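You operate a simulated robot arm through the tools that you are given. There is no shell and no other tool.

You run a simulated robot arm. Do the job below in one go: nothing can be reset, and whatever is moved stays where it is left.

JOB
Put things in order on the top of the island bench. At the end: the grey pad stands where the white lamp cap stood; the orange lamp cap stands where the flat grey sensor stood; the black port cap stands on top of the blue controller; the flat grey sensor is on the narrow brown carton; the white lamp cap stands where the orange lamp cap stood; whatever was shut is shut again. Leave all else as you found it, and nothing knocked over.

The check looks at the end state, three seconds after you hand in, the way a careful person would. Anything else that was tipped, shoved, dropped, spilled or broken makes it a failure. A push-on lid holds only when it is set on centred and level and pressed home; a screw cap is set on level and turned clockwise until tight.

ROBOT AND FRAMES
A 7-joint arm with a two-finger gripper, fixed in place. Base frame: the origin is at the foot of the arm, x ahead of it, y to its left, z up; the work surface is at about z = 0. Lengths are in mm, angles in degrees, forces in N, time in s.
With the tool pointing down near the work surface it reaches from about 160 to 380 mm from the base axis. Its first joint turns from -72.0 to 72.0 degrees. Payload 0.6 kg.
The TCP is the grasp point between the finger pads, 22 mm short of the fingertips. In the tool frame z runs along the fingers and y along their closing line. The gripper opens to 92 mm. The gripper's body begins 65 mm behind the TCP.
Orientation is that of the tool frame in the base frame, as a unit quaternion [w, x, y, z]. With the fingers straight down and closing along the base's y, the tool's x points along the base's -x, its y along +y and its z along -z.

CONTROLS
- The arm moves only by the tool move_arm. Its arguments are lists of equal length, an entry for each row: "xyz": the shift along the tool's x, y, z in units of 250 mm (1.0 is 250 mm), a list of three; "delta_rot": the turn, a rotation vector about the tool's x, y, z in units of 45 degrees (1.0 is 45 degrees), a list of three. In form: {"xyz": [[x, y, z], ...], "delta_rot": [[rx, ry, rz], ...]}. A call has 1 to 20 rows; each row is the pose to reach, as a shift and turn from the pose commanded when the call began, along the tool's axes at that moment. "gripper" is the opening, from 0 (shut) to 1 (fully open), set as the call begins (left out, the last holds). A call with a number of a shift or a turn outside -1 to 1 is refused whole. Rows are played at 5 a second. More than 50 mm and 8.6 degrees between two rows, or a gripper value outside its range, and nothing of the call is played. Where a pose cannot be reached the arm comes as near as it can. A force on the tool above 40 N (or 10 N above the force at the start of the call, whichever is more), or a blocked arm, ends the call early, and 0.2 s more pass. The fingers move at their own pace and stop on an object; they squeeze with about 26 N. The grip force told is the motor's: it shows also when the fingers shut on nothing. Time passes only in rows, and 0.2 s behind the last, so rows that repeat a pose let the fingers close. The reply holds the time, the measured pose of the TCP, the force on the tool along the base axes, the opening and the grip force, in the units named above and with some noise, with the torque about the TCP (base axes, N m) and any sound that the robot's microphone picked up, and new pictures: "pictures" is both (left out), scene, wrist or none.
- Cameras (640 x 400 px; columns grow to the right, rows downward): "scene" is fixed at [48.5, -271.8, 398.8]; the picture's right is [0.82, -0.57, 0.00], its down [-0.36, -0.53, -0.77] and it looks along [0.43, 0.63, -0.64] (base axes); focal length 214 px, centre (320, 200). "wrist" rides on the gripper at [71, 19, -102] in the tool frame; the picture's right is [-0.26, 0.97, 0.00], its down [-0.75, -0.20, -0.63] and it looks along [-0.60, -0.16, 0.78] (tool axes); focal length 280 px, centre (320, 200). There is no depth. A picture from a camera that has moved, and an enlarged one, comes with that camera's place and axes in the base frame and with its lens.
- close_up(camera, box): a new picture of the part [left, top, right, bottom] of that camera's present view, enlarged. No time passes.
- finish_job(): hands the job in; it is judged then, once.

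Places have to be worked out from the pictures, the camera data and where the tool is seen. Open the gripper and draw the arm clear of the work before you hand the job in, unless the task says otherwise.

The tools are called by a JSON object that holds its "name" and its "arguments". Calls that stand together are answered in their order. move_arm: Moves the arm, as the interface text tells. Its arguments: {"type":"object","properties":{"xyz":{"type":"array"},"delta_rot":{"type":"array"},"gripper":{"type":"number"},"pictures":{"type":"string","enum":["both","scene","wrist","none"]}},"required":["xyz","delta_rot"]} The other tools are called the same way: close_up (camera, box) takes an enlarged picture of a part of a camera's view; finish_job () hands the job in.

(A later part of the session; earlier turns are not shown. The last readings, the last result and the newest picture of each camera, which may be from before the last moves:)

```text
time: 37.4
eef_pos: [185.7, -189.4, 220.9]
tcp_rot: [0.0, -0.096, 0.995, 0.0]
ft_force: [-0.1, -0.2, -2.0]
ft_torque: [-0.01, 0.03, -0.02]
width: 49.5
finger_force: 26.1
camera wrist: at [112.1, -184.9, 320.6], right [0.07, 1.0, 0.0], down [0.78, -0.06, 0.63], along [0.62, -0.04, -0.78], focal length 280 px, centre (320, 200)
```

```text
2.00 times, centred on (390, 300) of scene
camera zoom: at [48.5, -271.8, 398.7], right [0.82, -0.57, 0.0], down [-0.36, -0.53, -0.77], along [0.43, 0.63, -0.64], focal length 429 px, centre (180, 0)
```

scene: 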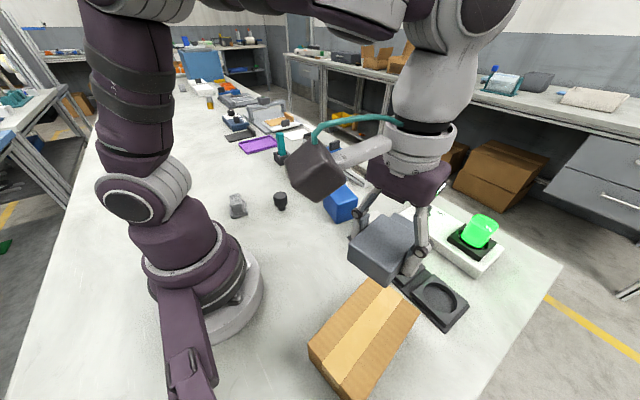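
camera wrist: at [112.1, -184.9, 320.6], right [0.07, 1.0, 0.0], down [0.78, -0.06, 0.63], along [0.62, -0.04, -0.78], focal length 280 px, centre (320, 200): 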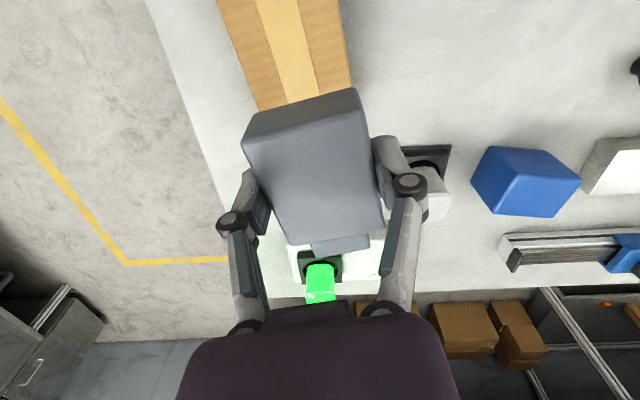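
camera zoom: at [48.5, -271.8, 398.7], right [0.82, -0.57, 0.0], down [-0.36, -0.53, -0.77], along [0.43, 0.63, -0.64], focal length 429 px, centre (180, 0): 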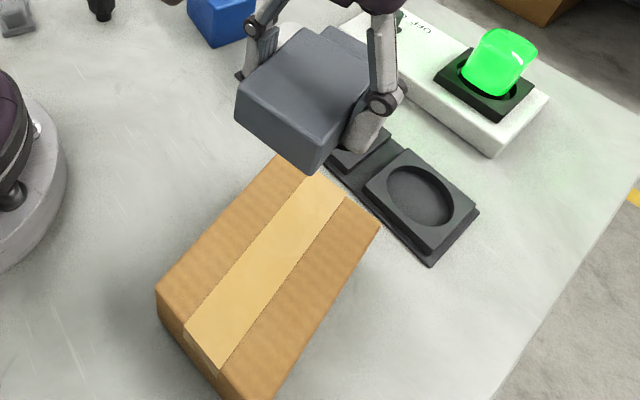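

Carton top centre ≈ (164,-209), axis 9.4°, width ≈83. I move over it and lower to leave about a 14 mm gap.

{"name": "move_arm", "arguments": {"xyz": [[0.02, -0.012, 0.0], [0.049, -0.029, 0.02], [0.079, -0.046, 0.06], [0.0984, -0.058, 0.11], [0.0984, -0.058, 0.17], [0.0984, -0.058, 0.23], [0.0984, -0.058, 0.29], [0.0984, -0.058, 0.34], [0.0984, -0.058, 0.38], [0.0984, -0.058, 0.4], [0.0984, -0.058, 0.4]], "delta_rot": [[0, 0, 0.009], [0, 0, 0.018], [0, 0, 0.027], [0, 0, 0.036], [0, 0, 0.036], [0, 0, 0.036], [0, 0, 0.036], [0, 0, 0.036], [0, 0, 0.036], [0, 0, 0.036], [0, 0, 0.036]], "pictures": "both"}}

```text
time: 39.8
eef_pos: [165.3, -209.2, 120.2]
tcp_rot: [-0.001, -0.082, 0.997, 0.0]
ft_force: [0.0, -0.4, -1.3]
ft_torque: [0.0, -0.02, 0.03]
width: 49.5
finger_force: 25.8
camera wrist: at [91.4, -202.0, 220.8], right [0.1, 0.99, 0.0], down [0.78, -0.08, 0.63], along [0.62, -0.06, -0.78], focal length 280 px, centre (320, 200)
```

scene: 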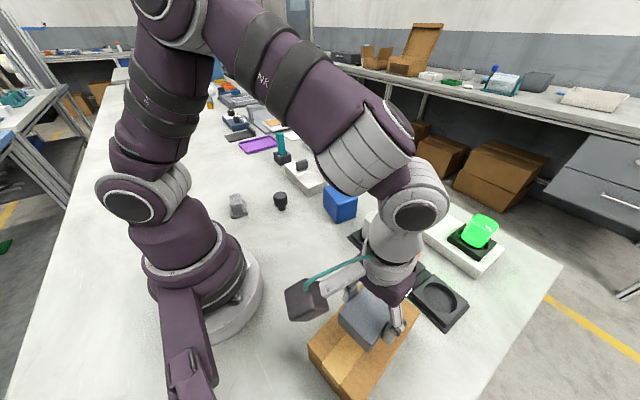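
wrist: 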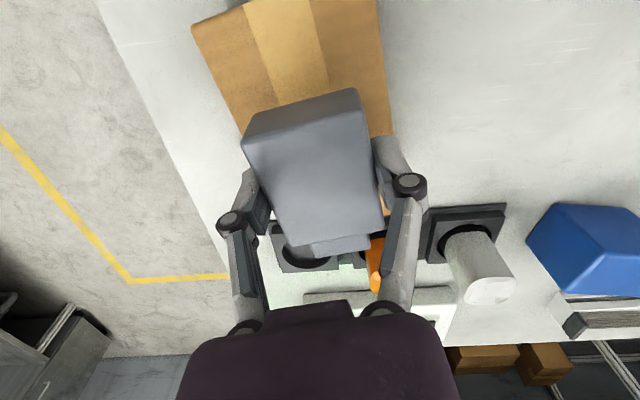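

The sensor is over the carton, aligned. I lower in small steps toward contact.

{"name": "move_arm", "arguments": {"xyz": [[0, 0, 0.012], [0, 0, 0.024], [0, 0, 0.032], [0, 0, 0.04], [0, 0, 0.04]], "delta_rot": [[0, 0, 0], [0, 0, 0], [0, 0, 0], [0, 0, 0], [0, 0, 0]], "pictures": "scene"}}

{"name": "close_up", "arguments": {"camera": "scene", "box": [290, 270, 430, 400]}}

```text
time: 41.0
eef_pos: [164.3, -208.2, 110.7]
tcp_rot: [0.0, -0.082, 0.997, 0.0]
ft_force: [0.3, -0.6, -1.1]
ft_torque: [0.04, -0.01, -0.01]
width: 49.6
finger_force: 25.8
```

scene: 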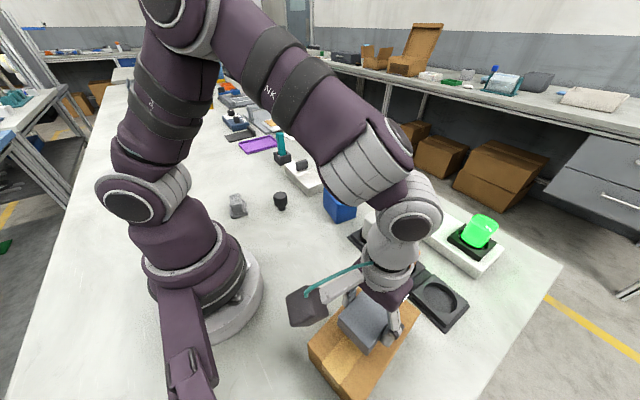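

```text
3.08 times, centred on (360, 335) of scene
camera zoom: at [48.5, -271.8, 398.7], right [0.82, -0.57, 0.0], down [-0.36, -0.53, -0.77], along [0.43, 0.63, -0.64], focal length 660 px, centre (197, -215)
```

zoom: 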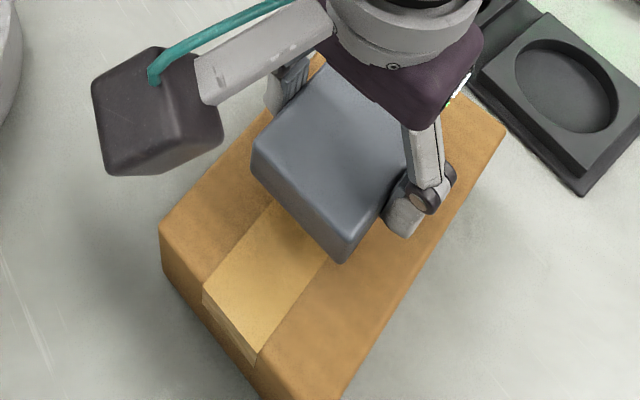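

A thin gap remains. I lower another few millimetres in 1 mm steps, watching the force.

{"name": "move_arm", "arguments": {"xyz": [[0, 0, 0.004], [0, 0, 0.008], [0, 0, 0.012], [0, 0, 0.016], [0, 0, 0.016]], "delta_rot": [[0, 0, 0], [0, 0, 0], [0, 0, 0], [0, 0, 0], [0, 0, 0]], "pictures": "none"}}

```text
time: 42.2
eef_pos: [164.4, -208.2, 105.8]
tcp_rot: [0.0, -0.082, 0.997, 0.001]
ft_force: [0.6, 0.0, -0.4]
ft_torque: [0.0, 0.01, 0.0]
width: 49.4
finger_force: 26.3
```

No clear contact yet; I continue down in 1 mm steps.

{"name": "move_arm", "arguments": {"xyz": [[0, 0, 0.004], [0, 0, 0.008], [0, 0, 0.008]], "delta_rot": [[0, 0, 0], [0, 0, 0], [0, 0, 0]], "pictures": "none"}}

```text
time: 43.0
eef_pos: [163.9, -209.7, 103.7]
tcp_rot: [0.0, -0.082, 0.997, 0.0]
ft_force: [0.1, 0.5, -2.0]
ft_torque: [0.01, 0.02, 0.04]
width: 49.2
finger_force: 26.2
```

{"name": "move_arm", "arguments": {"xyz": [[0, 0, 0.004], [0, 0, 0.008], [0, 0, 0.008]], "delta_rot": [[0, 0, 0], [0, 0, 0], [0, 0, 0]], "pictures": "scene"}}

{"name": "close_up", "arguments": {"camera": "scene", "box": [310, 280, 410, 360]}}

```text
time: 43.8
eef_pos: [164.2, -208.0, 101.6]
tcp_rot: [0.0, -0.082, 0.997, 0.0]
ft_force: [0.3, -0.2, -2.6]
ft_torque: [-0.01, -0.03, 0.0]
width: 49.3
finger_force: 26.0
```

scene: 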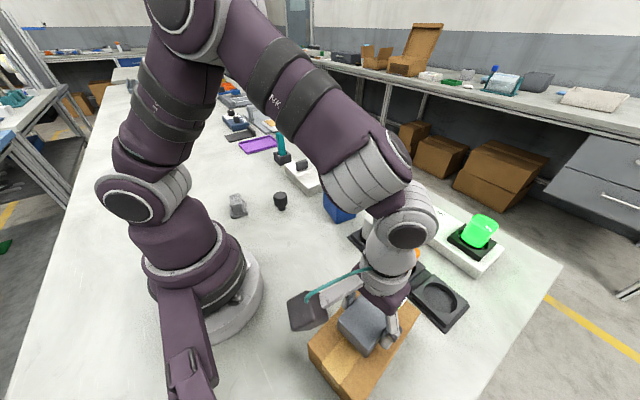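

```text
5.00 times, centred on (360, 320) of scene
camera zoom: at [48.5, -271.8, 398.7], right [0.82, -0.57, 0.0], down [-0.36, -0.53, -0.77], along [0.43, 0.63, -0.64], focal length 1072 px, centre (120, -400)
```

zoom: 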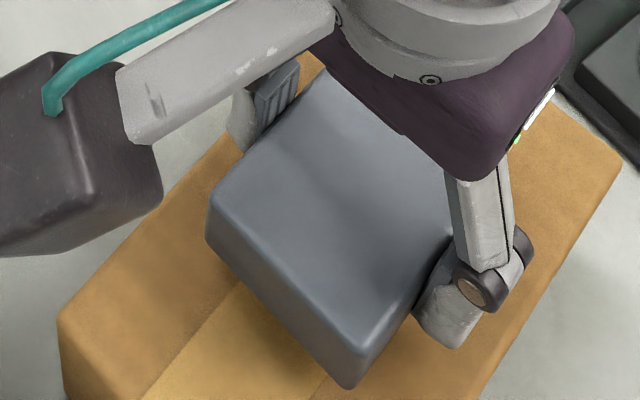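

The sensor looks nearly on the surface but there is no upward force yet. I continue.

{"name": "move_arm", "arguments": {"xyz": [[0, 0, 0.004], [0, 0, 0.008], [0, 0, 0.008]], "delta_rot": [[0, 0, 0], [0, 0, 0], [0, 0, 0]], "pictures": "none"}}

```text
time: 44.6
eef_pos: [163.8, -209.2, 99.9]
tcp_rot: [0.001, -0.082, 0.997, 0.001]
ft_force: [-0.2, 0.3, -1.0]
ft_torque: [0.02, -0.01, 0.01]
width: 49.5
finger_force: 26.1
```

{"name": "move_arm", "arguments": {"xyz": [[0, 0, 0.004], [0, 0, 0.008], [0, 0, 0.008]], "delta_rot": [[0, 0, 0], [0, 0, 0], [0, 0, 0]], "pictures": "scene"}}

{"name": "close_up", "arguments": {"camera": "scene", "box": [310, 280, 410, 360]}}

```text
time: 45.4
eef_pos: [164.5, -208.3, 97.7]
tcp_rot: [0.001, -0.081, 0.997, -0.001]
ft_force: [1.1, 0.2, -2.1]
ft_torque: [-0.02, 0.01, 0.0]
width: 49.0
finger_force: 26.2
```

scene: 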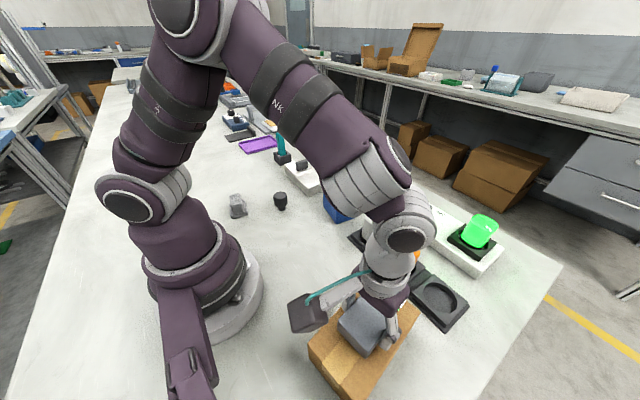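

```text
5.00 times, centred on (360, 320) of scene
camera zoom: at [48.5, -271.8, 398.7], right [0.82, -0.57, 0.0], down [-0.36, -0.53, -0.77], along [0.43, 0.63, -0.64], focal length 1072 px, centre (120, -400)
```

zoom: 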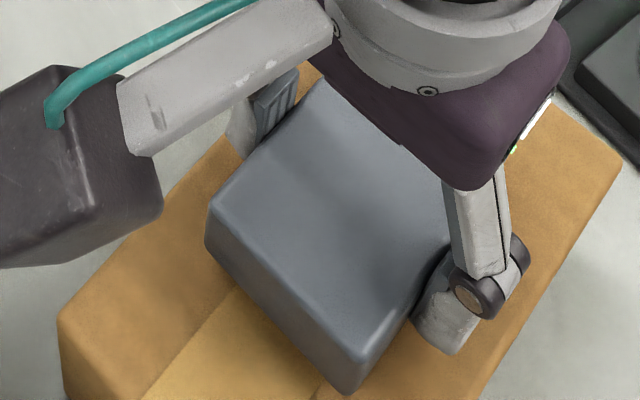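

Still descending freely, so the carton top is a bit lower than estimated. I go on with 1 mm steps.

{"name": "move_arm", "arguments": {"xyz": [[0, 0, 0.004], [0, 0, 0.008], [0, 0, 0.012], [0, 0, 0.012]], "delta_rot": [[0, 0, 0], [0, 0, 0], [0, 0, 0], [0, 0, 0]], "pictures": "none"}}

```text
time: 46.4
eef_pos: [165.1, -208.9, 95.5]
tcp_rot: [0.001, -0.082, 0.997, 0.0]
ft_force: [-0.8, 0.2, -1.6]
ft_torque: [0.01, 0.0, -0.01]
width: 49.6
finger_force: 25.8
```

{"name": "move_arm", "arguments": {"xyz": [[0, 0, 0.004], [0, 0, 0.008], [0, 0, 0.012], [0, 0, 0.012]], "delta_rot": [[0, 0, 0], [0, 0, 0], [0, 0, 0], [0, 0, 0]], "pictures": "scene"}}

{"name": "close_up", "arguments": {"camera": "scene", "box": [310, 280, 410, 360]}}

```text
time: 47.4
eef_pos: [164.0, -208.5, 92.8]
tcp_rot: [0.0, -0.081, 0.997, 0.0]
ft_force: [0.4, 0.9, -1.4]
ft_torque: [-0.01, 0.02, 0.02]
width: 49.3
finger_force: 25.8
```

scene: 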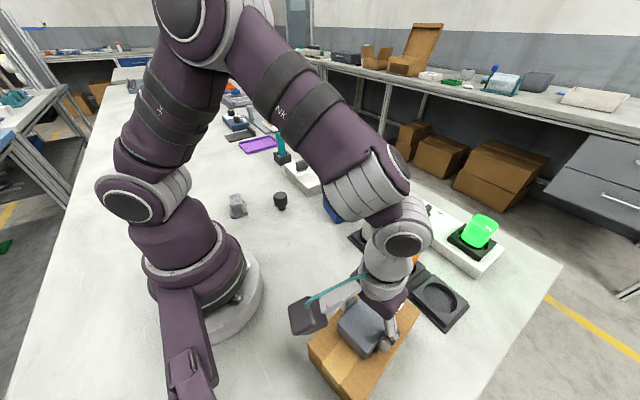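

```text
5.00 times, centred on (360, 320) of scene
camera zoom: at [48.5, -271.8, 398.7], right [0.82, -0.57, 0.0], down [-0.36, -0.53, -0.77], along [0.43, 0.63, -0.64], focal length 1072 px, centre (120, -400)
```

zoom: 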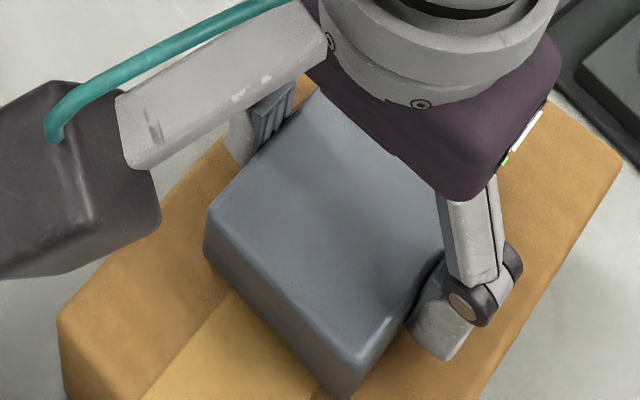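

Re-triangulating, the carton top is more likely near z≈62, so contact should come about 4–6 mm lower. I continue carefully.

{"name": "move_arm", "arguments": {"xyz": [[0, 0, 0.004], [0, 0, 0.008], [0, 0, 0.012], [0, 0, 0.012]], "delta_rot": [[0, 0, 0], [0, 0, 0], [0, 0, 0], [0, 0, 0]], "pictures": "none"}}

```text
time: 48.4
eef_pos: [164.9, -209.6, 89.5]
tcp_rot: [0.0, -0.082, 0.997, -0.001]
ft_force: [0.4, 1.8, 19.0]
ft_torque: [0.02, -0.02, 0.03]
width: 49.6
finger_force: 26.2
```

Contact found (19 N upward). I back off ~0.8 mm to relieve the pressure.

{"name": "move_arm", "arguments": {"xyz": [[0, 0, -0.003], [0, 0, -0.003]], "delta_rot": [[0, 0, 0], [0, 0, 0]], "pictures": "none"}}

```text
time: 49.0
eef_pos: [163.8, -208.9, 90.9]
tcp_rot: [0.0, -0.082, 0.997, -0.001]
ft_force: [-0.5, -0.5, -1.6]
ft_torque: [0.0, 0.02, 0.0]
width: 49.4
finger_force: 25.8
```

The sensor hovers less than a millimetre above the carton; I lower half a millimetre and open the gripper.

{"name": "move_arm", "arguments": {"xyz": [[0, 0, 0.002], [0, 0, 0.002]], "delta_rot": [[0, 0, 0], [0, 0, 0]], "pictures": "none"}}

{"name": "move_arm", "arguments": {"xyz": [[0, 0, 0], [0, 0, 0], [0, 0, 0], [0, 0, 0]], "delta_rot": [[0, 0, 0], [0, 0, 0], [0, 0, 0], [0, 0, 0]], "gripper": 0.75, "pictures": "wrist"}}

```text
time: 49.6
eef_pos: [163.3, -208.4, 90.8]
tcp_rot: [0.0, -0.081, 0.997, 0.001]
ft_force: [-0.5, 0.3, -0.7]
ft_torque: [-0.03, -0.02, 0.02]
width: 49.5
finger_force: 26.0
```

```text
time: 50.6
eef_pos: [164.1, -207.9, 89.8]
tcp_rot: [0.001, -0.082, 0.997, 0.0]
ft_force: [-0.1, 1.0, -0.8]
ft_torque: [0.01, -0.01, -0.02]
width: 69.1
finger_force: 0.1
camera wrist: at [91.0, -201.8, 190.0], right [0.1, 0.99, 0.0], down [0.78, -0.08, 0.63], along [0.62, -0.06, -0.78], focal length 280 px, centre (320, 200)
```

wrist: 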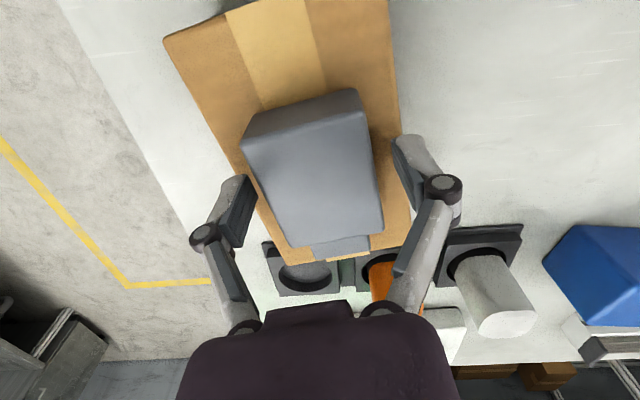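

The sensor rests on the carton, and the fingers are clear. I lift straight up and look.

{"name": "move_arm", "arguments": {"xyz": [[0, 0, -0.06], [0, 0, -0.16], [0, 0, -0.28], [0, 0, -0.4], [0, 0, -0.52], [0, 0, -0.52]], "delta_rot": [[0, 0, 0], [0, 0, 0], [0, 0, 0], [0, 0, 0], [0, 0, 0], [0, 0, 0]], "pictures": "both"}}

```text
time: 52.0
eef_pos: [163.6, -207.9, 220.8]
tcp_rot: [-0.001, -0.083, 0.997, 0.0]
ft_force: [0.3, 0.2, -0.5]
ft_torque: [-0.01, -0.04, -0.05]
width: 68.8
finger_force: 0.1
camera wrist: at [91.5, -201.7, 319.8], right [0.1, 0.99, 0.0], down [0.78, -0.08, 0.63], along [0.62, -0.06, -0.78], focal length 280 px, centre (320, 200)
```

scene: 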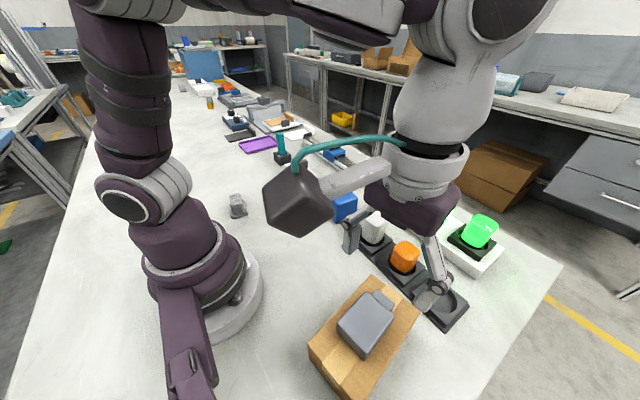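
wrist: 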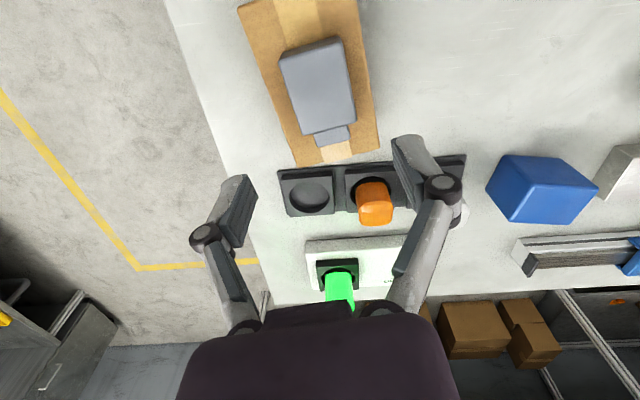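

The sensor sits square on the carton. Now I go over the orange lamp cap to measure it.

{"name": "move_arm", "arguments": {"xyz": [[-0.1, 0.022, 0.02], [-0.22, 0.049, 0.045], [-0.34, 0.075, 0.07], [-0.46, 0.102, 0.092], [-0.57, 0.126, 0.112], [-0.57, 0.126, 0.112]], "delta_rot": [[0, 0, 0.042], [0, 0, 0.085], [0, 0, 0.127], [0, 0, 0.17], [0, 0, 0.211], [0, 0, 0.211]], "pictures": "wrist"}}

{"name": "close_up", "arguments": {"camera": "wrist", "box": [220, 30, 440, 190]}}

```text
time: 53.4
eef_pos: [301.1, -155.1, 190.9]
tcp_rot: [0.001, 0.001, 1.0, 0.0]
ft_force: [-0.1, -0.5, 0.6]
ft_torque: [-0.03, 0.02, -0.01]
width: 68.8
finger_force: 0.0
camera wrist: at [229.6, -135.8, 291.2], right [0.26, 0.96, 0.0], down [0.75, -0.21, 0.62], along [0.6, -0.16, -0.78], focal length 280 px, centre (320, 200)
```

wrist: 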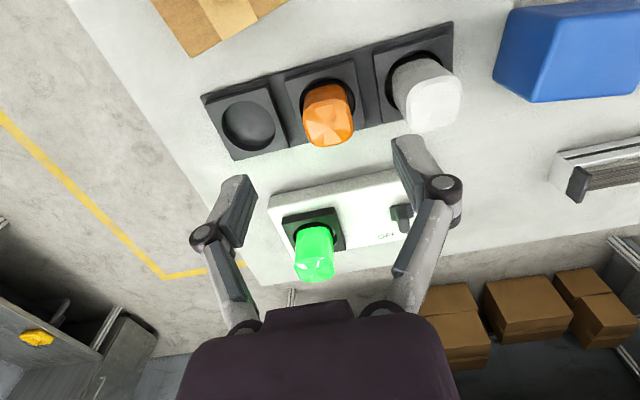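

```text
2.50 times, centred on (330, 110) of wrist
camera zoom: at [229.6, -135.8, 291.2], right [0.26, 0.96, 0.0], down [0.75, -0.21, 0.62], along [0.6, -0.16, -0.78], focal length 701 px, centre (295, 425)
```

zoom: 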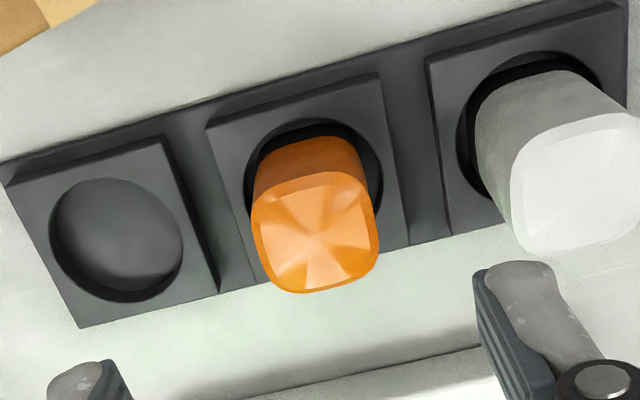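

Orange cap centre ≈ (324,-154), top z≈66, about 43 mm wide and aligned with the base axes. I move above it.

{"name": "move_arm", "arguments": {"xyz": [[-0.03, 0.001, 0.08], [-0.06, 0.002, 0.18], [-0.0936, 0.003, 0.28], [-0.0936, 0.003, 0.34], [-0.0936, 0.003, 0.34]], "delta_rot": [[0, 0, 0], [0, 0, 0], [0, 0, 0], [0, 0, 0], [0, 0, 0]], "pictures": "both"}}

{"name": "close_up", "arguments": {"camera": "wrist", "box": [180, 60, 460, 260]}}

```text
time: 54.6
eef_pos: [323.2, -153.5, 107.0]
tcp_rot: [0.0, 0.0, 1.0, 0.0]
ft_force: [0.3, 0.0, 0.0]
ft_torque: [0.04, -0.01, -0.04]
width: 68.9
finger_force: 0.0
camera wrist: at [252.6, -135.2, 206.5], right [0.26, 0.96, 0.0], down [0.75, -0.2, 0.62], along [0.6, -0.16, -0.78], focal length 280 px, centre (320, 200)
```

scene: 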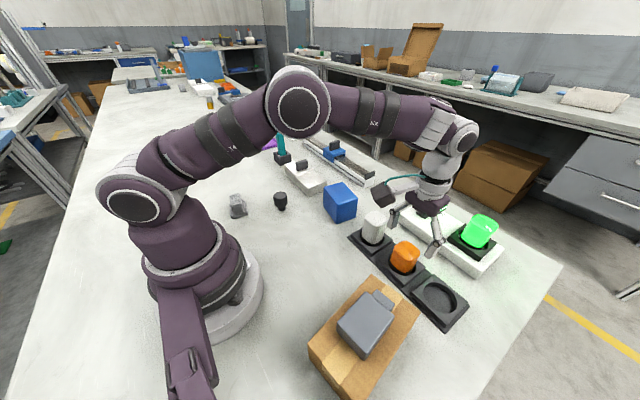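
wrist: 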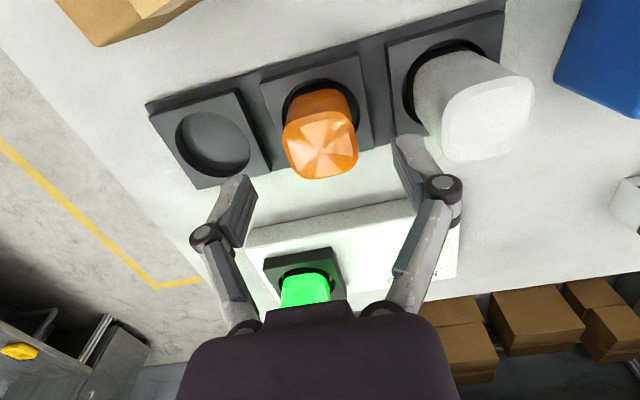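

```text
2.00 times, centred on (320, 160) of wrist
camera zoom: at [252.6, -135.2, 206.5], right [0.26, 0.96, 0.0], down [0.75, -0.2, 0.62], along [0.6, -0.16, -0.78], focal length 561 px, centre (320, 280)
```

zoom: 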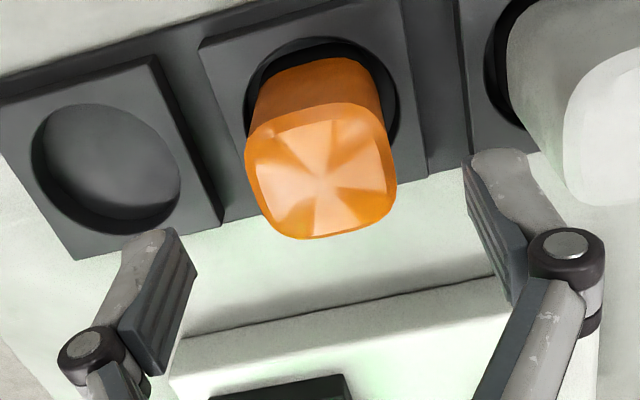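

The cap is centred under the gripper. I descend to z≈50 for the grasp.

{"name": "move_arm", "arguments": {"xyz": [[0, 0, 0.06], [0, 0, 0.12], [0, 0, 0.18], [0, 0, 0.218], [0, 0, 0.218]], "delta_rot": [[0, 0, 0], [0, 0, 0], [0, 0, 0], [0, 0, 0], [0, 0, 0]], "pictures": "both"}}

{"name": "close_up", "arguments": {"camera": "scene", "box": [340, 200, 480, 330]}}

```text
time: 55.8
eef_pos: [324.1, -153.6, 53.1]
tcp_rot: [0.001, 0.001, 1.0, 0.0]
ft_force: [-0.4, 0.3, 0.3]
ft_torque: [-0.01, -0.02, -0.01]
width: 68.8
finger_force: 0.0
camera wrist: at [252.5, -134.9, 153.0], right [0.26, 0.96, 0.0], down [0.75, -0.2, 0.63], along [0.6, -0.16, -0.78], focal length 280 px, centre (320, 200)
```

scene: 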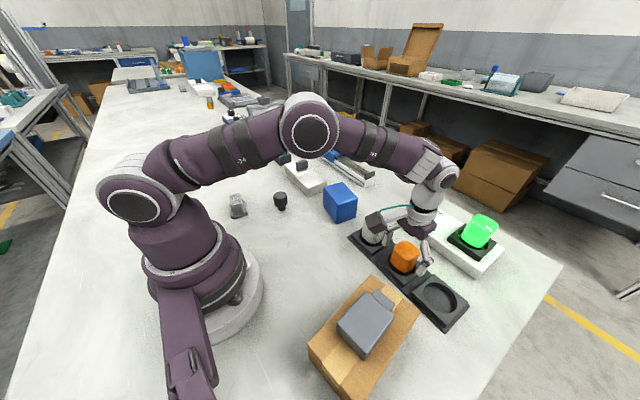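
wrist: 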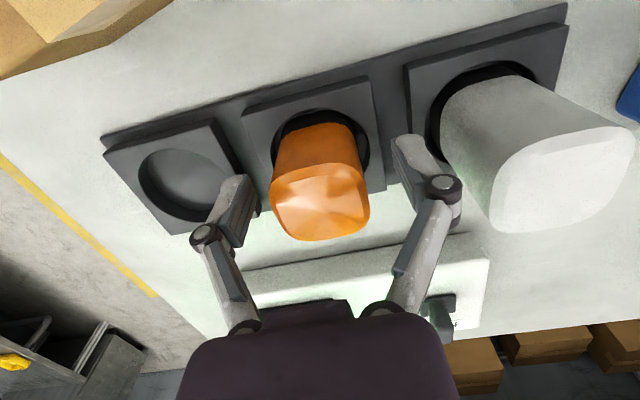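

```text
3.08 times, centred on (410, 265) of scene
camera zoom: at [48.5, -271.8, 398.8], right [0.82, -0.57, 0.0], down [-0.36, -0.53, -0.77], along [0.43, 0.63, -0.64], focal length 660 px, centre (43, 0)
```

zoom: 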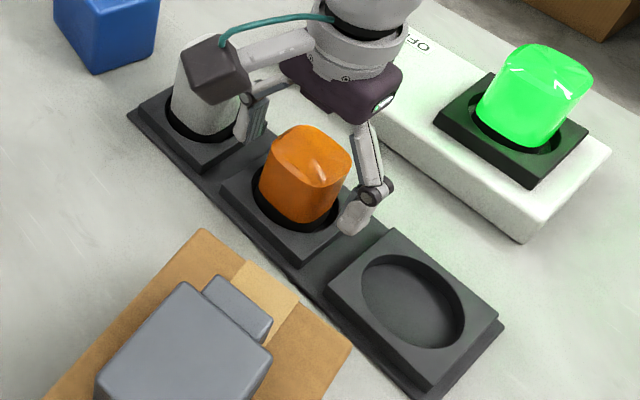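

Fingers straddle the orange cap with good clearance to the white one. I close the gripper.

{"name": "move_arm", "arguments": {"xyz": [[0, 0, 0], [0, 0, 0], [0, 0, 0], [0, 0, 0], [0, 0, 0], [0, 0, 0]], "delta_rot": [[0, 0, 0], [0, 0, 0], [0, 0, 0], [0, 0, 0], [0, 0, 0], [0, 0, 0]], "gripper": 0, "pictures": "wrist"}}

```text
time: 57.2
eef_pos: [322.7, -152.6, 53.2]
tcp_rot: [0.0, 0.0, 1.0, 0.0]
ft_force: [-0.3, -0.2, 9.5]
ft_torque: [0.0, -0.04, -0.02]
width: 47.9
finger_force: 25.8
camera wrist: at [252.6, -134.9, 153.2], right [0.26, 0.96, 0.0], down [0.75, -0.2, 0.63], along [0.6, -0.16, -0.78], focal length 280 px, centre (320, 200)
```

wrist: 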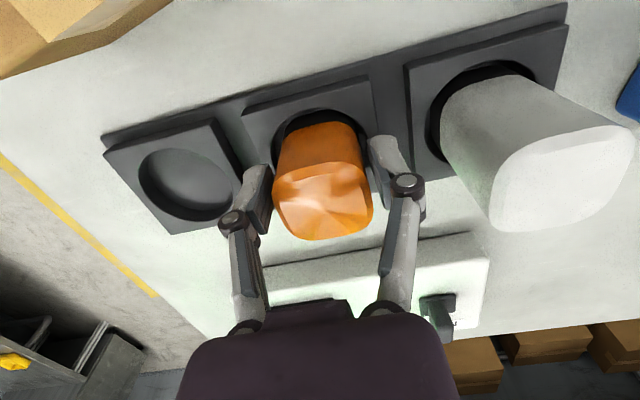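

Gripped at 47.9 mm. I lift slowly 20 mm out of the socket and check.

{"name": "move_arm", "arguments": {"xyz": [[0, 0, -0.006], [0, 0, -0.014], [0, 0, -0.024], [0, 0, -0.036], [0, 0, -0.05], [0, 0, -0.066], [0, 0, -0.08], [0, 0, -0.08]], "delta_rot": [[0, 0, 0], [0, 0, 0], [0, 0, 0], [0, 0, 0], [0, 0, 0], [0, 0, 0], [0, 0, 0], [0, 0, 0]], "pictures": "both"}}

{"name": "close_up", "arguments": {"camera": "scene", "box": [340, 200, 480, 330]}}

```text
time: 59.0
eef_pos: [323.2, -153.5, 72.5]
tcp_rot: [0.0, 0.0, 1.0, 0.0]
ft_force: [-0.8, -0.3, -0.9]
ft_torque: [0.0, 0.01, -0.01]
width: 48.0
finger_force: 25.4
camera wrist: at [252.4, -135.1, 172.9], right [0.26, 0.96, 0.0], down [0.75, -0.21, 0.63], along [0.6, -0.16, -0.78], focal length 280 px, centre (320, 200)
```

scene: 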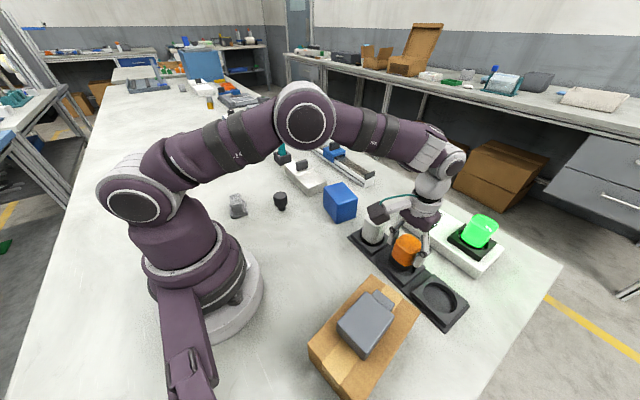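
wrist: 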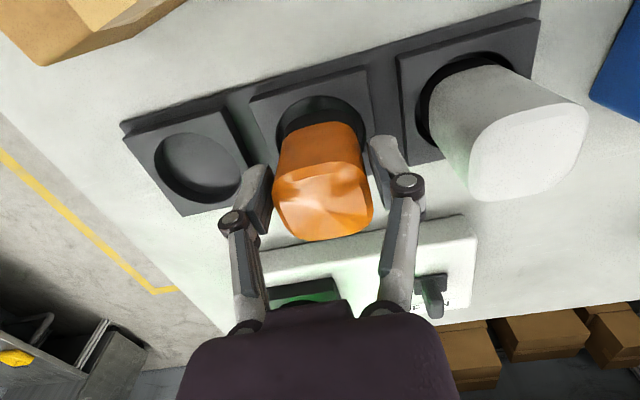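

```text
3.08 times, centred on (410, 265) of scene
camera zoom: at [48.5, -271.8, 398.8], right [0.82, -0.57, 0.0], down [-0.36, -0.53, -0.77], along [0.43, 0.63, -0.64], focal length 660 px, centre (43, 0)
```

zoom: 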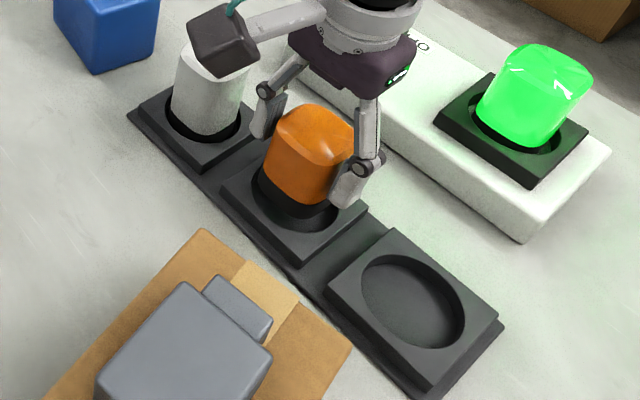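

The orange cap (with its black ring) came up cleanly. I continue a smooth lift with slight retraction.

{"name": "move_arm", "arguments": {"xyz": [[0.0, 0, -0.008], [0.0, 0, -0.027], [0.005, 0, -0.054], [0.012, 0, -0.091], [0.02, 0, -0.134], [0.03, 0, -0.182], [0.042, 0, -0.23], [0.055, 0, -0.279], [0.068, 0, -0.327], [0.08, 0, -0.375], [0.092, 0, -0.423], [0.103, 0, -0.466], [0.111, 0, -0.498], [0.117, 0, -0.52], [0.12, 0, -0.536]], "delta_rot": [[0, 0, 0], [0, 0, 0], [0, 0, 0], [0, 0, 0], [0, 0, 0], [0, 0, 0], [0, 0, 0], [0, 0, 0], [0, 0, 0], [0, 0, 0], [0, 0, 0], [0, 0, 0], [0, 0, 0], [0, 0, 0], [0, 0, 0]], "pictures": "both"}}

{"name": "close_up", "arguments": {"camera": "scene", "box": [340, 160, 480, 330]}}

```text
time: 62.2
eef_pos: [293.4, -153.9, 206.2]
tcp_rot: [-0.001, 0.0, 1.0, 0.0]
ft_force: [0.3, -0.8, 0.0]
ft_torque: [0.02, -0.01, 0.0]
width: 47.8
finger_force: 26.3
camera wrist: at [222.3, -135.1, 306.8], right [0.26, 0.96, 0.0], down [0.75, -0.2, 0.63], along [0.6, -0.16, -0.78], focal length 280 px, centre (320, 200)
```

scene: 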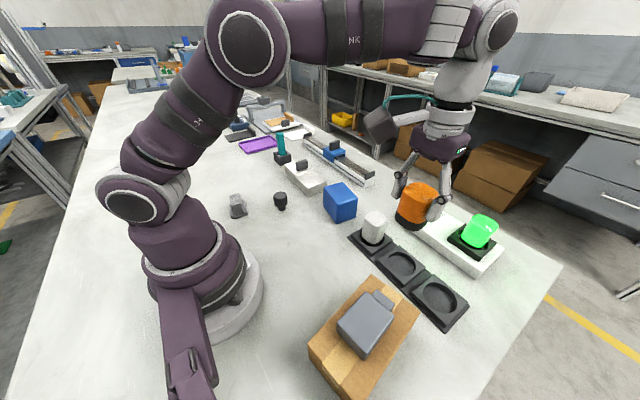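
wrist: 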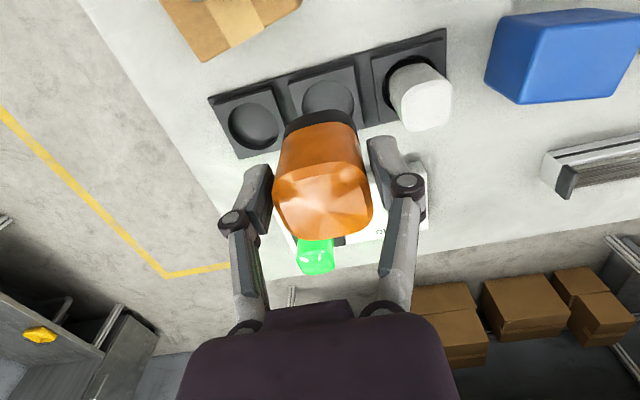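

```text
2.35 times, centred on (410, 245) of scene
camera zoom: at [48.5, -271.8, 398.8], right [0.82, -0.57, 0.0], down [-0.36, -0.53, -0.77], along [0.43, 0.63, -0.64], focal length 505 px, centre (108, 94)
```

zoom: 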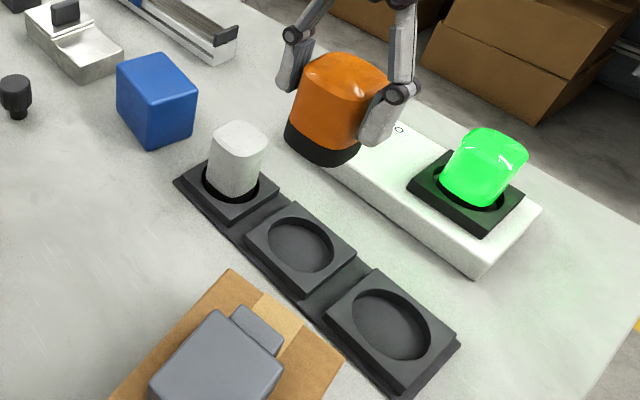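

The orange cap hangs about 44 mm below the TCP. I swing it smoothly to above the sensor's old place in three segments.

{"name": "move_arm", "arguments": {"xyz": [[-0.001, 0.012, -0.001], [-0.005, 0.043, -0.003], [-0.01, 0.092, -0.006], [-0.017, 0.154, -0.01], [-0.024, 0.222, -0.014], [-0.032, 0.296, -0.019], [-0.04, 0.37, -0.024], [-0.048, 0.437, -0.028], [-0.054, 0.499, -0.032], [-0.06, 0.554, -0.036], [-0.064, 0.591, -0.038], [-0.067, 0.616, -0.04]], "delta_rot": [[0, 0, -0.012], [0, 0, -0.04], [0, 0, -0.087], [0, 0, -0.145], [0, 0, -0.208], [0, 0, -0.277], [0, 0, -0.347], [0, 0, -0.41], [0, 0, -0.468], [0, 0, -0.52], [0, 0, -0.555], [0, 0, -0.578]], "pictures": "none"}}

{"name": "move_arm", "arguments": {"xyz": [[-0.003, 0.013, 0], [-0.01, 0.045, 0.001], [-0.021, 0.097, 0.003], [-0.034, 0.161, 0.005], [-0.049, 0.232, 0.007], [-0.066, 0.31, 0.01], [-0.082, 0.387, 0.012], [-0.097, 0.458, 0.014], [-0.111, 0.522, 0.016], [-0.123, 0.581, 0.018], [-0.132, 0.619, 0.019], [-0.137, 0.645, 0.02]], "delta_rot": [[0, 0, -0.012], [0, 0, -0.04], [0, 0, -0.087], [0, 0, -0.145], [0, 0, -0.208], [0, 0, -0.277], [0, 0, -0.347], [0, 0, -0.41], [0, 0, -0.468], [0, 0, -0.52], [0, 0, -0.555], [0, 0, -0.578]], "pictures": "none"}}

{"name": "move_arm", "arguments": {"xyz": [[-0.004, 0.008, 0.003], [-0.016, 0.029, 0.011], [-0.033, 0.063, 0.024], [-0.056, 0.104, 0.04], [-0.08, 0.15, 0.058], [-0.107, 0.2, 0.077], [-0.133, 0.25, 0.096], [-0.158, 0.296, 0.114], [-0.18, 0.338, 0.13], [-0.2, 0.375, 0.144], [-0.213, 0.4, 0.154], [-0.222, 0.417, 0.16], [-0.222, 0.417, 0.16]], "delta_rot": [[0, 0, -0.011], [0, 0, -0.039], [0, 0, -0.083], [0, 0, -0.139], [0, 0, -0.2], [0, 0, -0.267], [0, 0, -0.334], [0, 0, -0.395], [0, 0, -0.45], [0, 0, -0.5], [0, 0, -0.534], [0, 0, -0.556], [0, 0, -0.556]], "pictures": "both"}}

```text
time: 64.8
eef_pos: [309.1, 1.0, 215.8]
tcp_rot: [0.0, -0.225, 0.974, 0.0]
ft_force: [0.0, 0.3, -0.7]
ft_torque: [0.01, 0.01, 0.01]
width: 47.9
finger_force: 26.0
```

```text
time: 67.4
eef_pos: [269.8, 160.8, 210.9]
tcp_rot: [0.0, -0.438, 0.899, 0.0]
ft_force: [0.2, 0.1, -0.8]
ft_torque: [0.02, -0.01, 0.01]
width: 48.0
finger_force: 26.2
```

```text
time: 70.2
eef_pos: [223.1, 268.3, 170.9]
tcp_rot: [-0.001, -0.623, 0.783, -0.001]
ft_force: [-0.1, 0.0, -0.6]
ft_torque: [-0.01, -0.02, -0.03]
width: 48.1
finger_force: 26.6
camera wrist: at [187.7, 202.9, 271.3], right [-0.88, 0.47, 0.0], down [0.37, 0.69, 0.62], along [0.29, 0.55, -0.78], focal length 280 px, centre (320, 200)
```

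scene: 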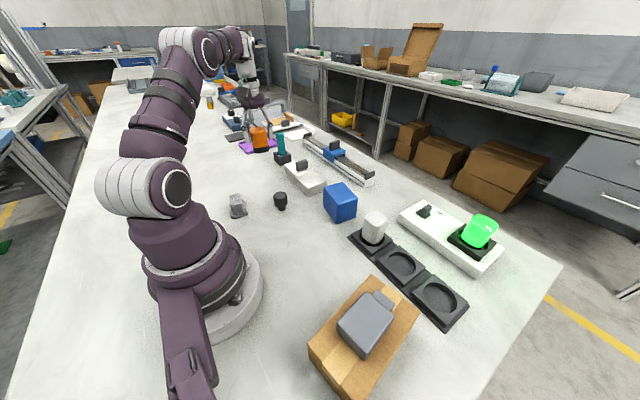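
wrist: 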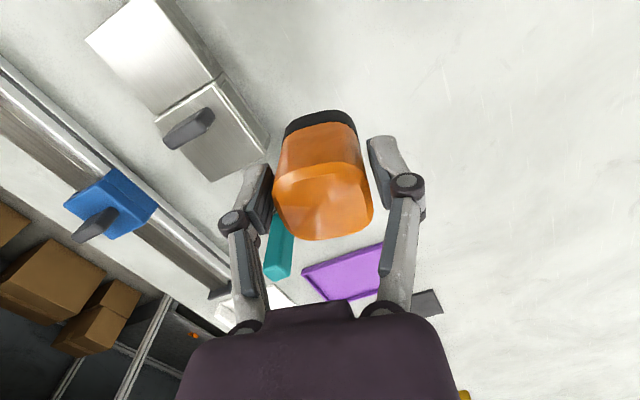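

Cap is held steady near (222,268,169). I move it forward and down over the sensor's old place (230.7,300), stopping with about 15 mm gap.

{"name": "move_arm", "arguments": {"xyz": [[-0.003, 0, 0.01], [-0.01, 0, 0.035], [-0.02, 0, 0.08], [-0.035, -0.001, 0.13], [-0.055, -0.002, 0.18], [-0.075, -0.002, 0.23], [-0.095, -0.003, 0.28], [-0.11, -0.003, 0.33], [-0.123, -0.004, 0.375], [-0.13, -0.004, 0.41], [-0.133, -0.004, 0.43], [-0.133, -0.004, 0.437], [-0.133, -0.004, 0.437]], "delta_rot": [[0, 0, 0], [0, 0, 0], [0, 0, 0], [0, 0, 0], [0, 0, 0], [0, 0, 0], [0, 0, 0], [0, 0, 0], [0, 0, 0], [0, 0, 0], [0, 0, 0], [0, 0, 0], [0, 0, 0]], "pictures": "both"}}

{"name": "close_up", "arguments": {"camera": "scene", "box": [225, 140, 325, 210]}}

```text
time: 73.0
eef_pos: [230.5, 300.6, 61.5]
tcp_rot: [0.0, -0.622, 0.783, 0.0]
ft_force: [0.2, 0.8, -1.0]
ft_torque: [-0.02, 0.0, 0.02]
width: 47.9
finger_force: 25.9
camera wrist: at [195.8, 235.1, 162.3], right [-0.88, 0.47, 0.0], down [0.37, 0.69, 0.63], along [0.3, 0.55, -0.78], focal length 280 px, centre (320, 200)
```

scene: 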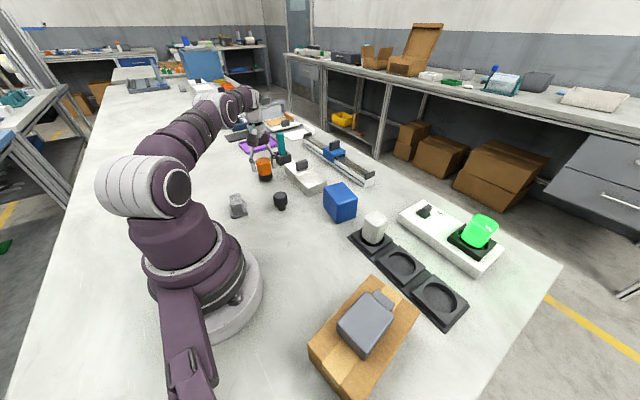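
wrist: 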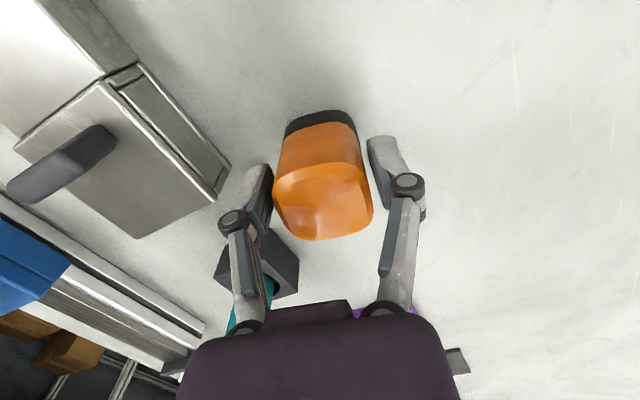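

```text
5.71 times, centred on (275, 175) of scene
camera zoom: at [48.5, -271.8, 398.8], right [0.82, -0.57, 0.0], down [-0.36, -0.53, -0.77], along [0.43, 0.63, -0.64], focal length 1226 px, centre (577, 343)
```

zoom: 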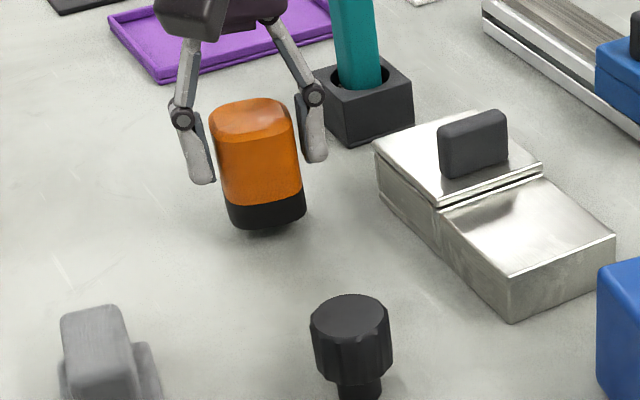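

The cap hovers at (230,300). I lower 11 mm, then in small steps watch for contact.

{"name": "move_arm", "arguments": {"xyz": [[0, 0, 0.012], [0, 0, 0.024], [0, 0, 0.036], [0, 0, 0.044], [0, 0, 0.044]], "delta_rot": [[0, 0, 0], [0, 0, 0], [0, 0, 0], [0, 0, 0], [0, 0, 0]], "pictures": "none"}}

{"name": "close_up", "arguments": {"camera": "scene", "box": [235, 140, 295, 190]}}

```text
time: 74.2
eef_pos: [231.0, 300.1, 50.4]
tcp_rot: [0.0, -0.622, 0.783, 0.0]
ft_force: [0.1, -0.3, -0.3]
ft_torque: [0.0, 0.02, -0.03]
width: 48.0
finger_force: 26.0
```

```text
8.00 times, centred on (265, 165) of scene
camera zoom: at [48.5, -271.8, 398.8], right [0.82, -0.57, 0.0], down [-0.36, -0.53, -0.77], along [0.43, 0.63, -0.64], focal length 1716 px, centre (760, 480)
```

zoom: 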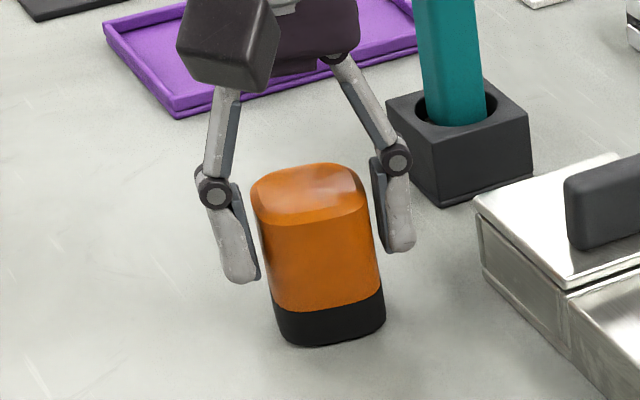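

Close to the bench now; I lower in 1 mm steps.

{"name": "move_arm", "arguments": {"xyz": [[0, 0, 0.004], [0, 0, 0.008], [0, 0, 0.008]], "delta_rot": [[0, 0, 0], [0, 0, 0], [0, 0, 0]], "pictures": "none"}}

```text
time: 75.0
eef_pos: [231.6, 301.7, 48.8]
tcp_rot: [0.0, -0.622, 0.783, 0.0]
ft_force: [-0.7, -0.4, 4.0]
ft_torque: [-0.02, 0.0, 0.02]
width: 47.9
finger_force: 26.3
```

Force rose to about +4 N, so the cap has touched the bench. I check visually before releasing.

{"name": "move_arm", "arguments": {"xyz": [[0, 0, 0.001], [0, 0, 0.001]], "delta_rot": [[0, 0, 0], [0, 0, 0]], "pictures": "none"}}

{"name": "close_up", "arguments": {"camera": "scene", "box": [235, 140, 295, 190]}}

```text
time: 75.6
eef_pos: [231.8, 300.5, 49.0]
tcp_rot: [0.0, -0.622, 0.783, 0.0]
ft_force: [2.9, -0.4, 7.1]
ft_torque: [0.05, -0.1, 0.0]
width: 47.8
finger_force: 26.2
```

```text
8.00 times, centred on (265, 165) of scene
camera zoom: at [48.5, -271.8, 398.7], right [0.82, -0.57, 0.0], down [-0.36, -0.53, -0.77], along [0.43, 0.63, -0.64], focal length 1716 px, centre (760, 480)
```

zoom: 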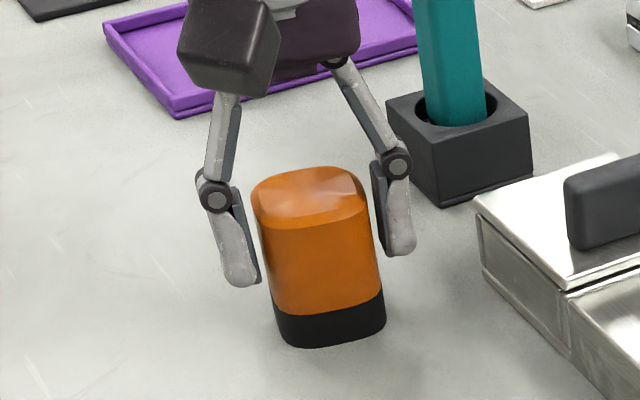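

The cap stands on the bench. I open the gripper.

{"name": "move_arm", "arguments": {"xyz": [[0, 0, 0], [0, 0, 0], [0, 0, 0], [0, 0, 0]], "delta_rot": [[0, 0, 0], [0, 0, 0], [0, 0, 0], [0, 0, 0]], "gripper": 0.75, "pictures": "wrist"}}

{"name": "close_up", "arguments": {"camera": "scene", "box": [235, 140, 295, 190]}}

```text
time: 76.6
eef_pos: [231.4, 300.3, 47.6]
tcp_rot: [0.0, -0.623, 0.783, 0.0]
ft_force: [0.3, -0.7, -0.5]
ft_torque: [-0.01, -0.01, 0.01]
width: 68.9
finger_force: 0.0
camera wrist: at [195.9, 235.1, 149.1], right [-0.88, 0.47, 0.0], down [0.37, 0.69, 0.62], along [0.3, 0.55, -0.78], focal length 280 px, centre (320, 200)
```

wrist: 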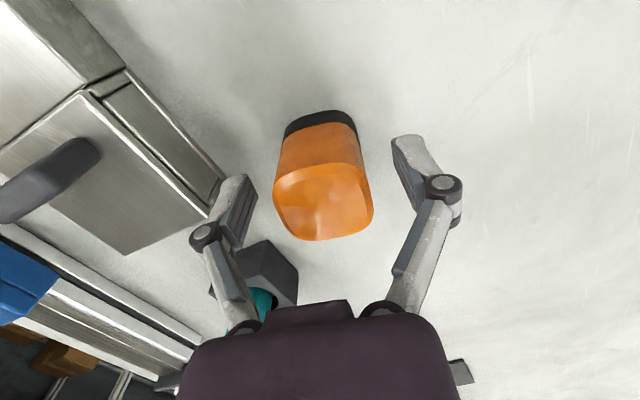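

```text
8.00 times, centred on (265, 165) of scene
camera zoom: at [48.5, -271.8, 398.8], right [0.82, -0.57, 0.0], down [-0.36, -0.53, -0.77], along [0.43, 0.63, -0.64], focal length 1716 px, centre (760, 480)
```

zoom: 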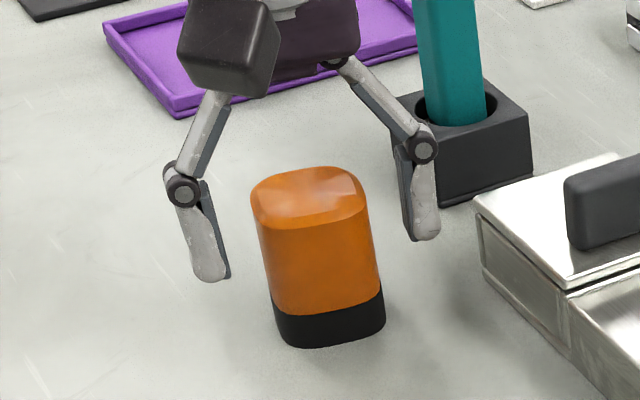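

The orange cap stands upright where the sensor was. I lift straight up, then back away.

{"name": "move_arm", "arguments": {"xyz": [[0, 0, -0.04], [0, 0, -0.09], [0, 0, -0.15], [0, 0, -0.21], [0.03, 0, -0.27], [0.08, 0, -0.34], [0.14, 0, -0.42], [0.2, 0, -0.5], [0.26, 0, -0.56], [0.26, 0, -0.56]], "delta_rot": [[0, 0, 0], [0, 0, 0], [0, 0, 0], [0, 0, 0], [0, 0, 0], [0, 0, 0], [0, 0, 0], [0, 0, 0], [0, 0, 0], [0, 0, 0]], "pictures": "both"}}

{"name": "close_up", "arguments": {"camera": "wrist", "box": [200, 0, 480, 200]}}

```text
time: 78.8
eef_pos: [214.2, 236.9, 188.4]
tcp_rot: [0.0, -0.622, 0.783, -0.001]
ft_force: [-0.6, -0.3, -0.5]
ft_torque: [0.0, 0.02, -0.01]
width: 69.0
finger_force: 0.1
camera wrist: at [180.1, 171.2, 289.7], right [-0.88, 0.47, 0.0], down [0.37, 0.69, 0.63], along [0.3, 0.55, -0.78], focal length 280 px, centre (320, 200)
```

scene: 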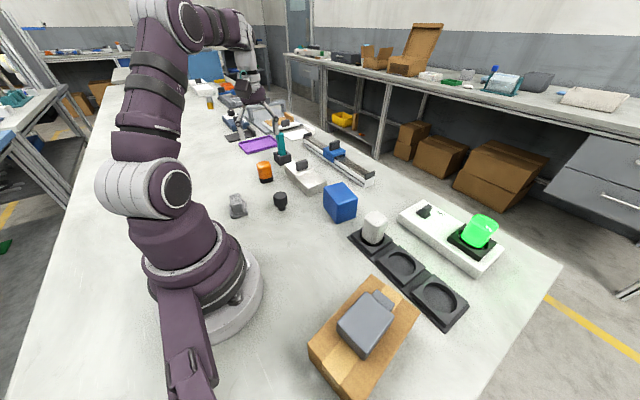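
wrist: 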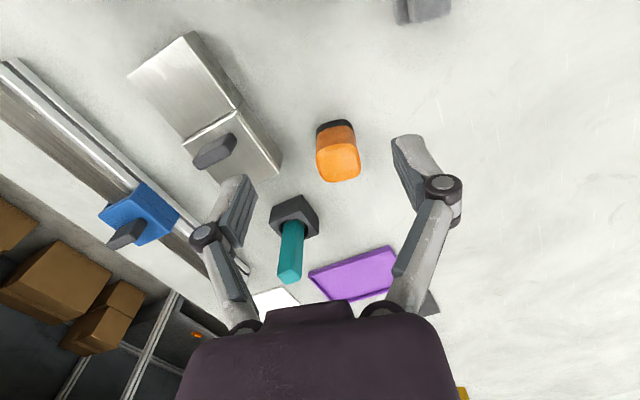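

```text
2.00 times, centred on (340, 100) of wrist
camera zoom: at [180.1, 171.2, 289.7], right [-0.88, 0.47, 0.0], down [0.37, 0.69, 0.63], along [0.3, 0.55, -0.78], focal length 561 px, centre (280, 400)
```

zoom: 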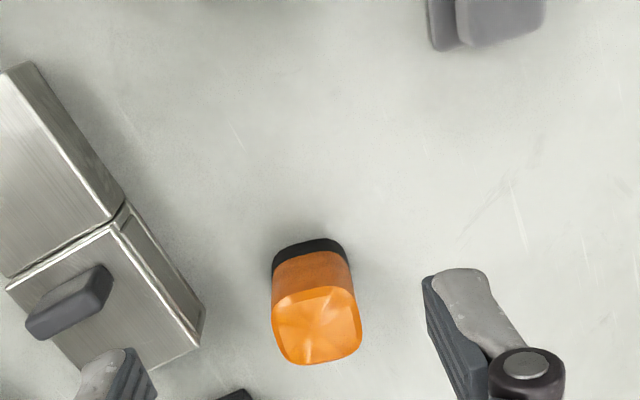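

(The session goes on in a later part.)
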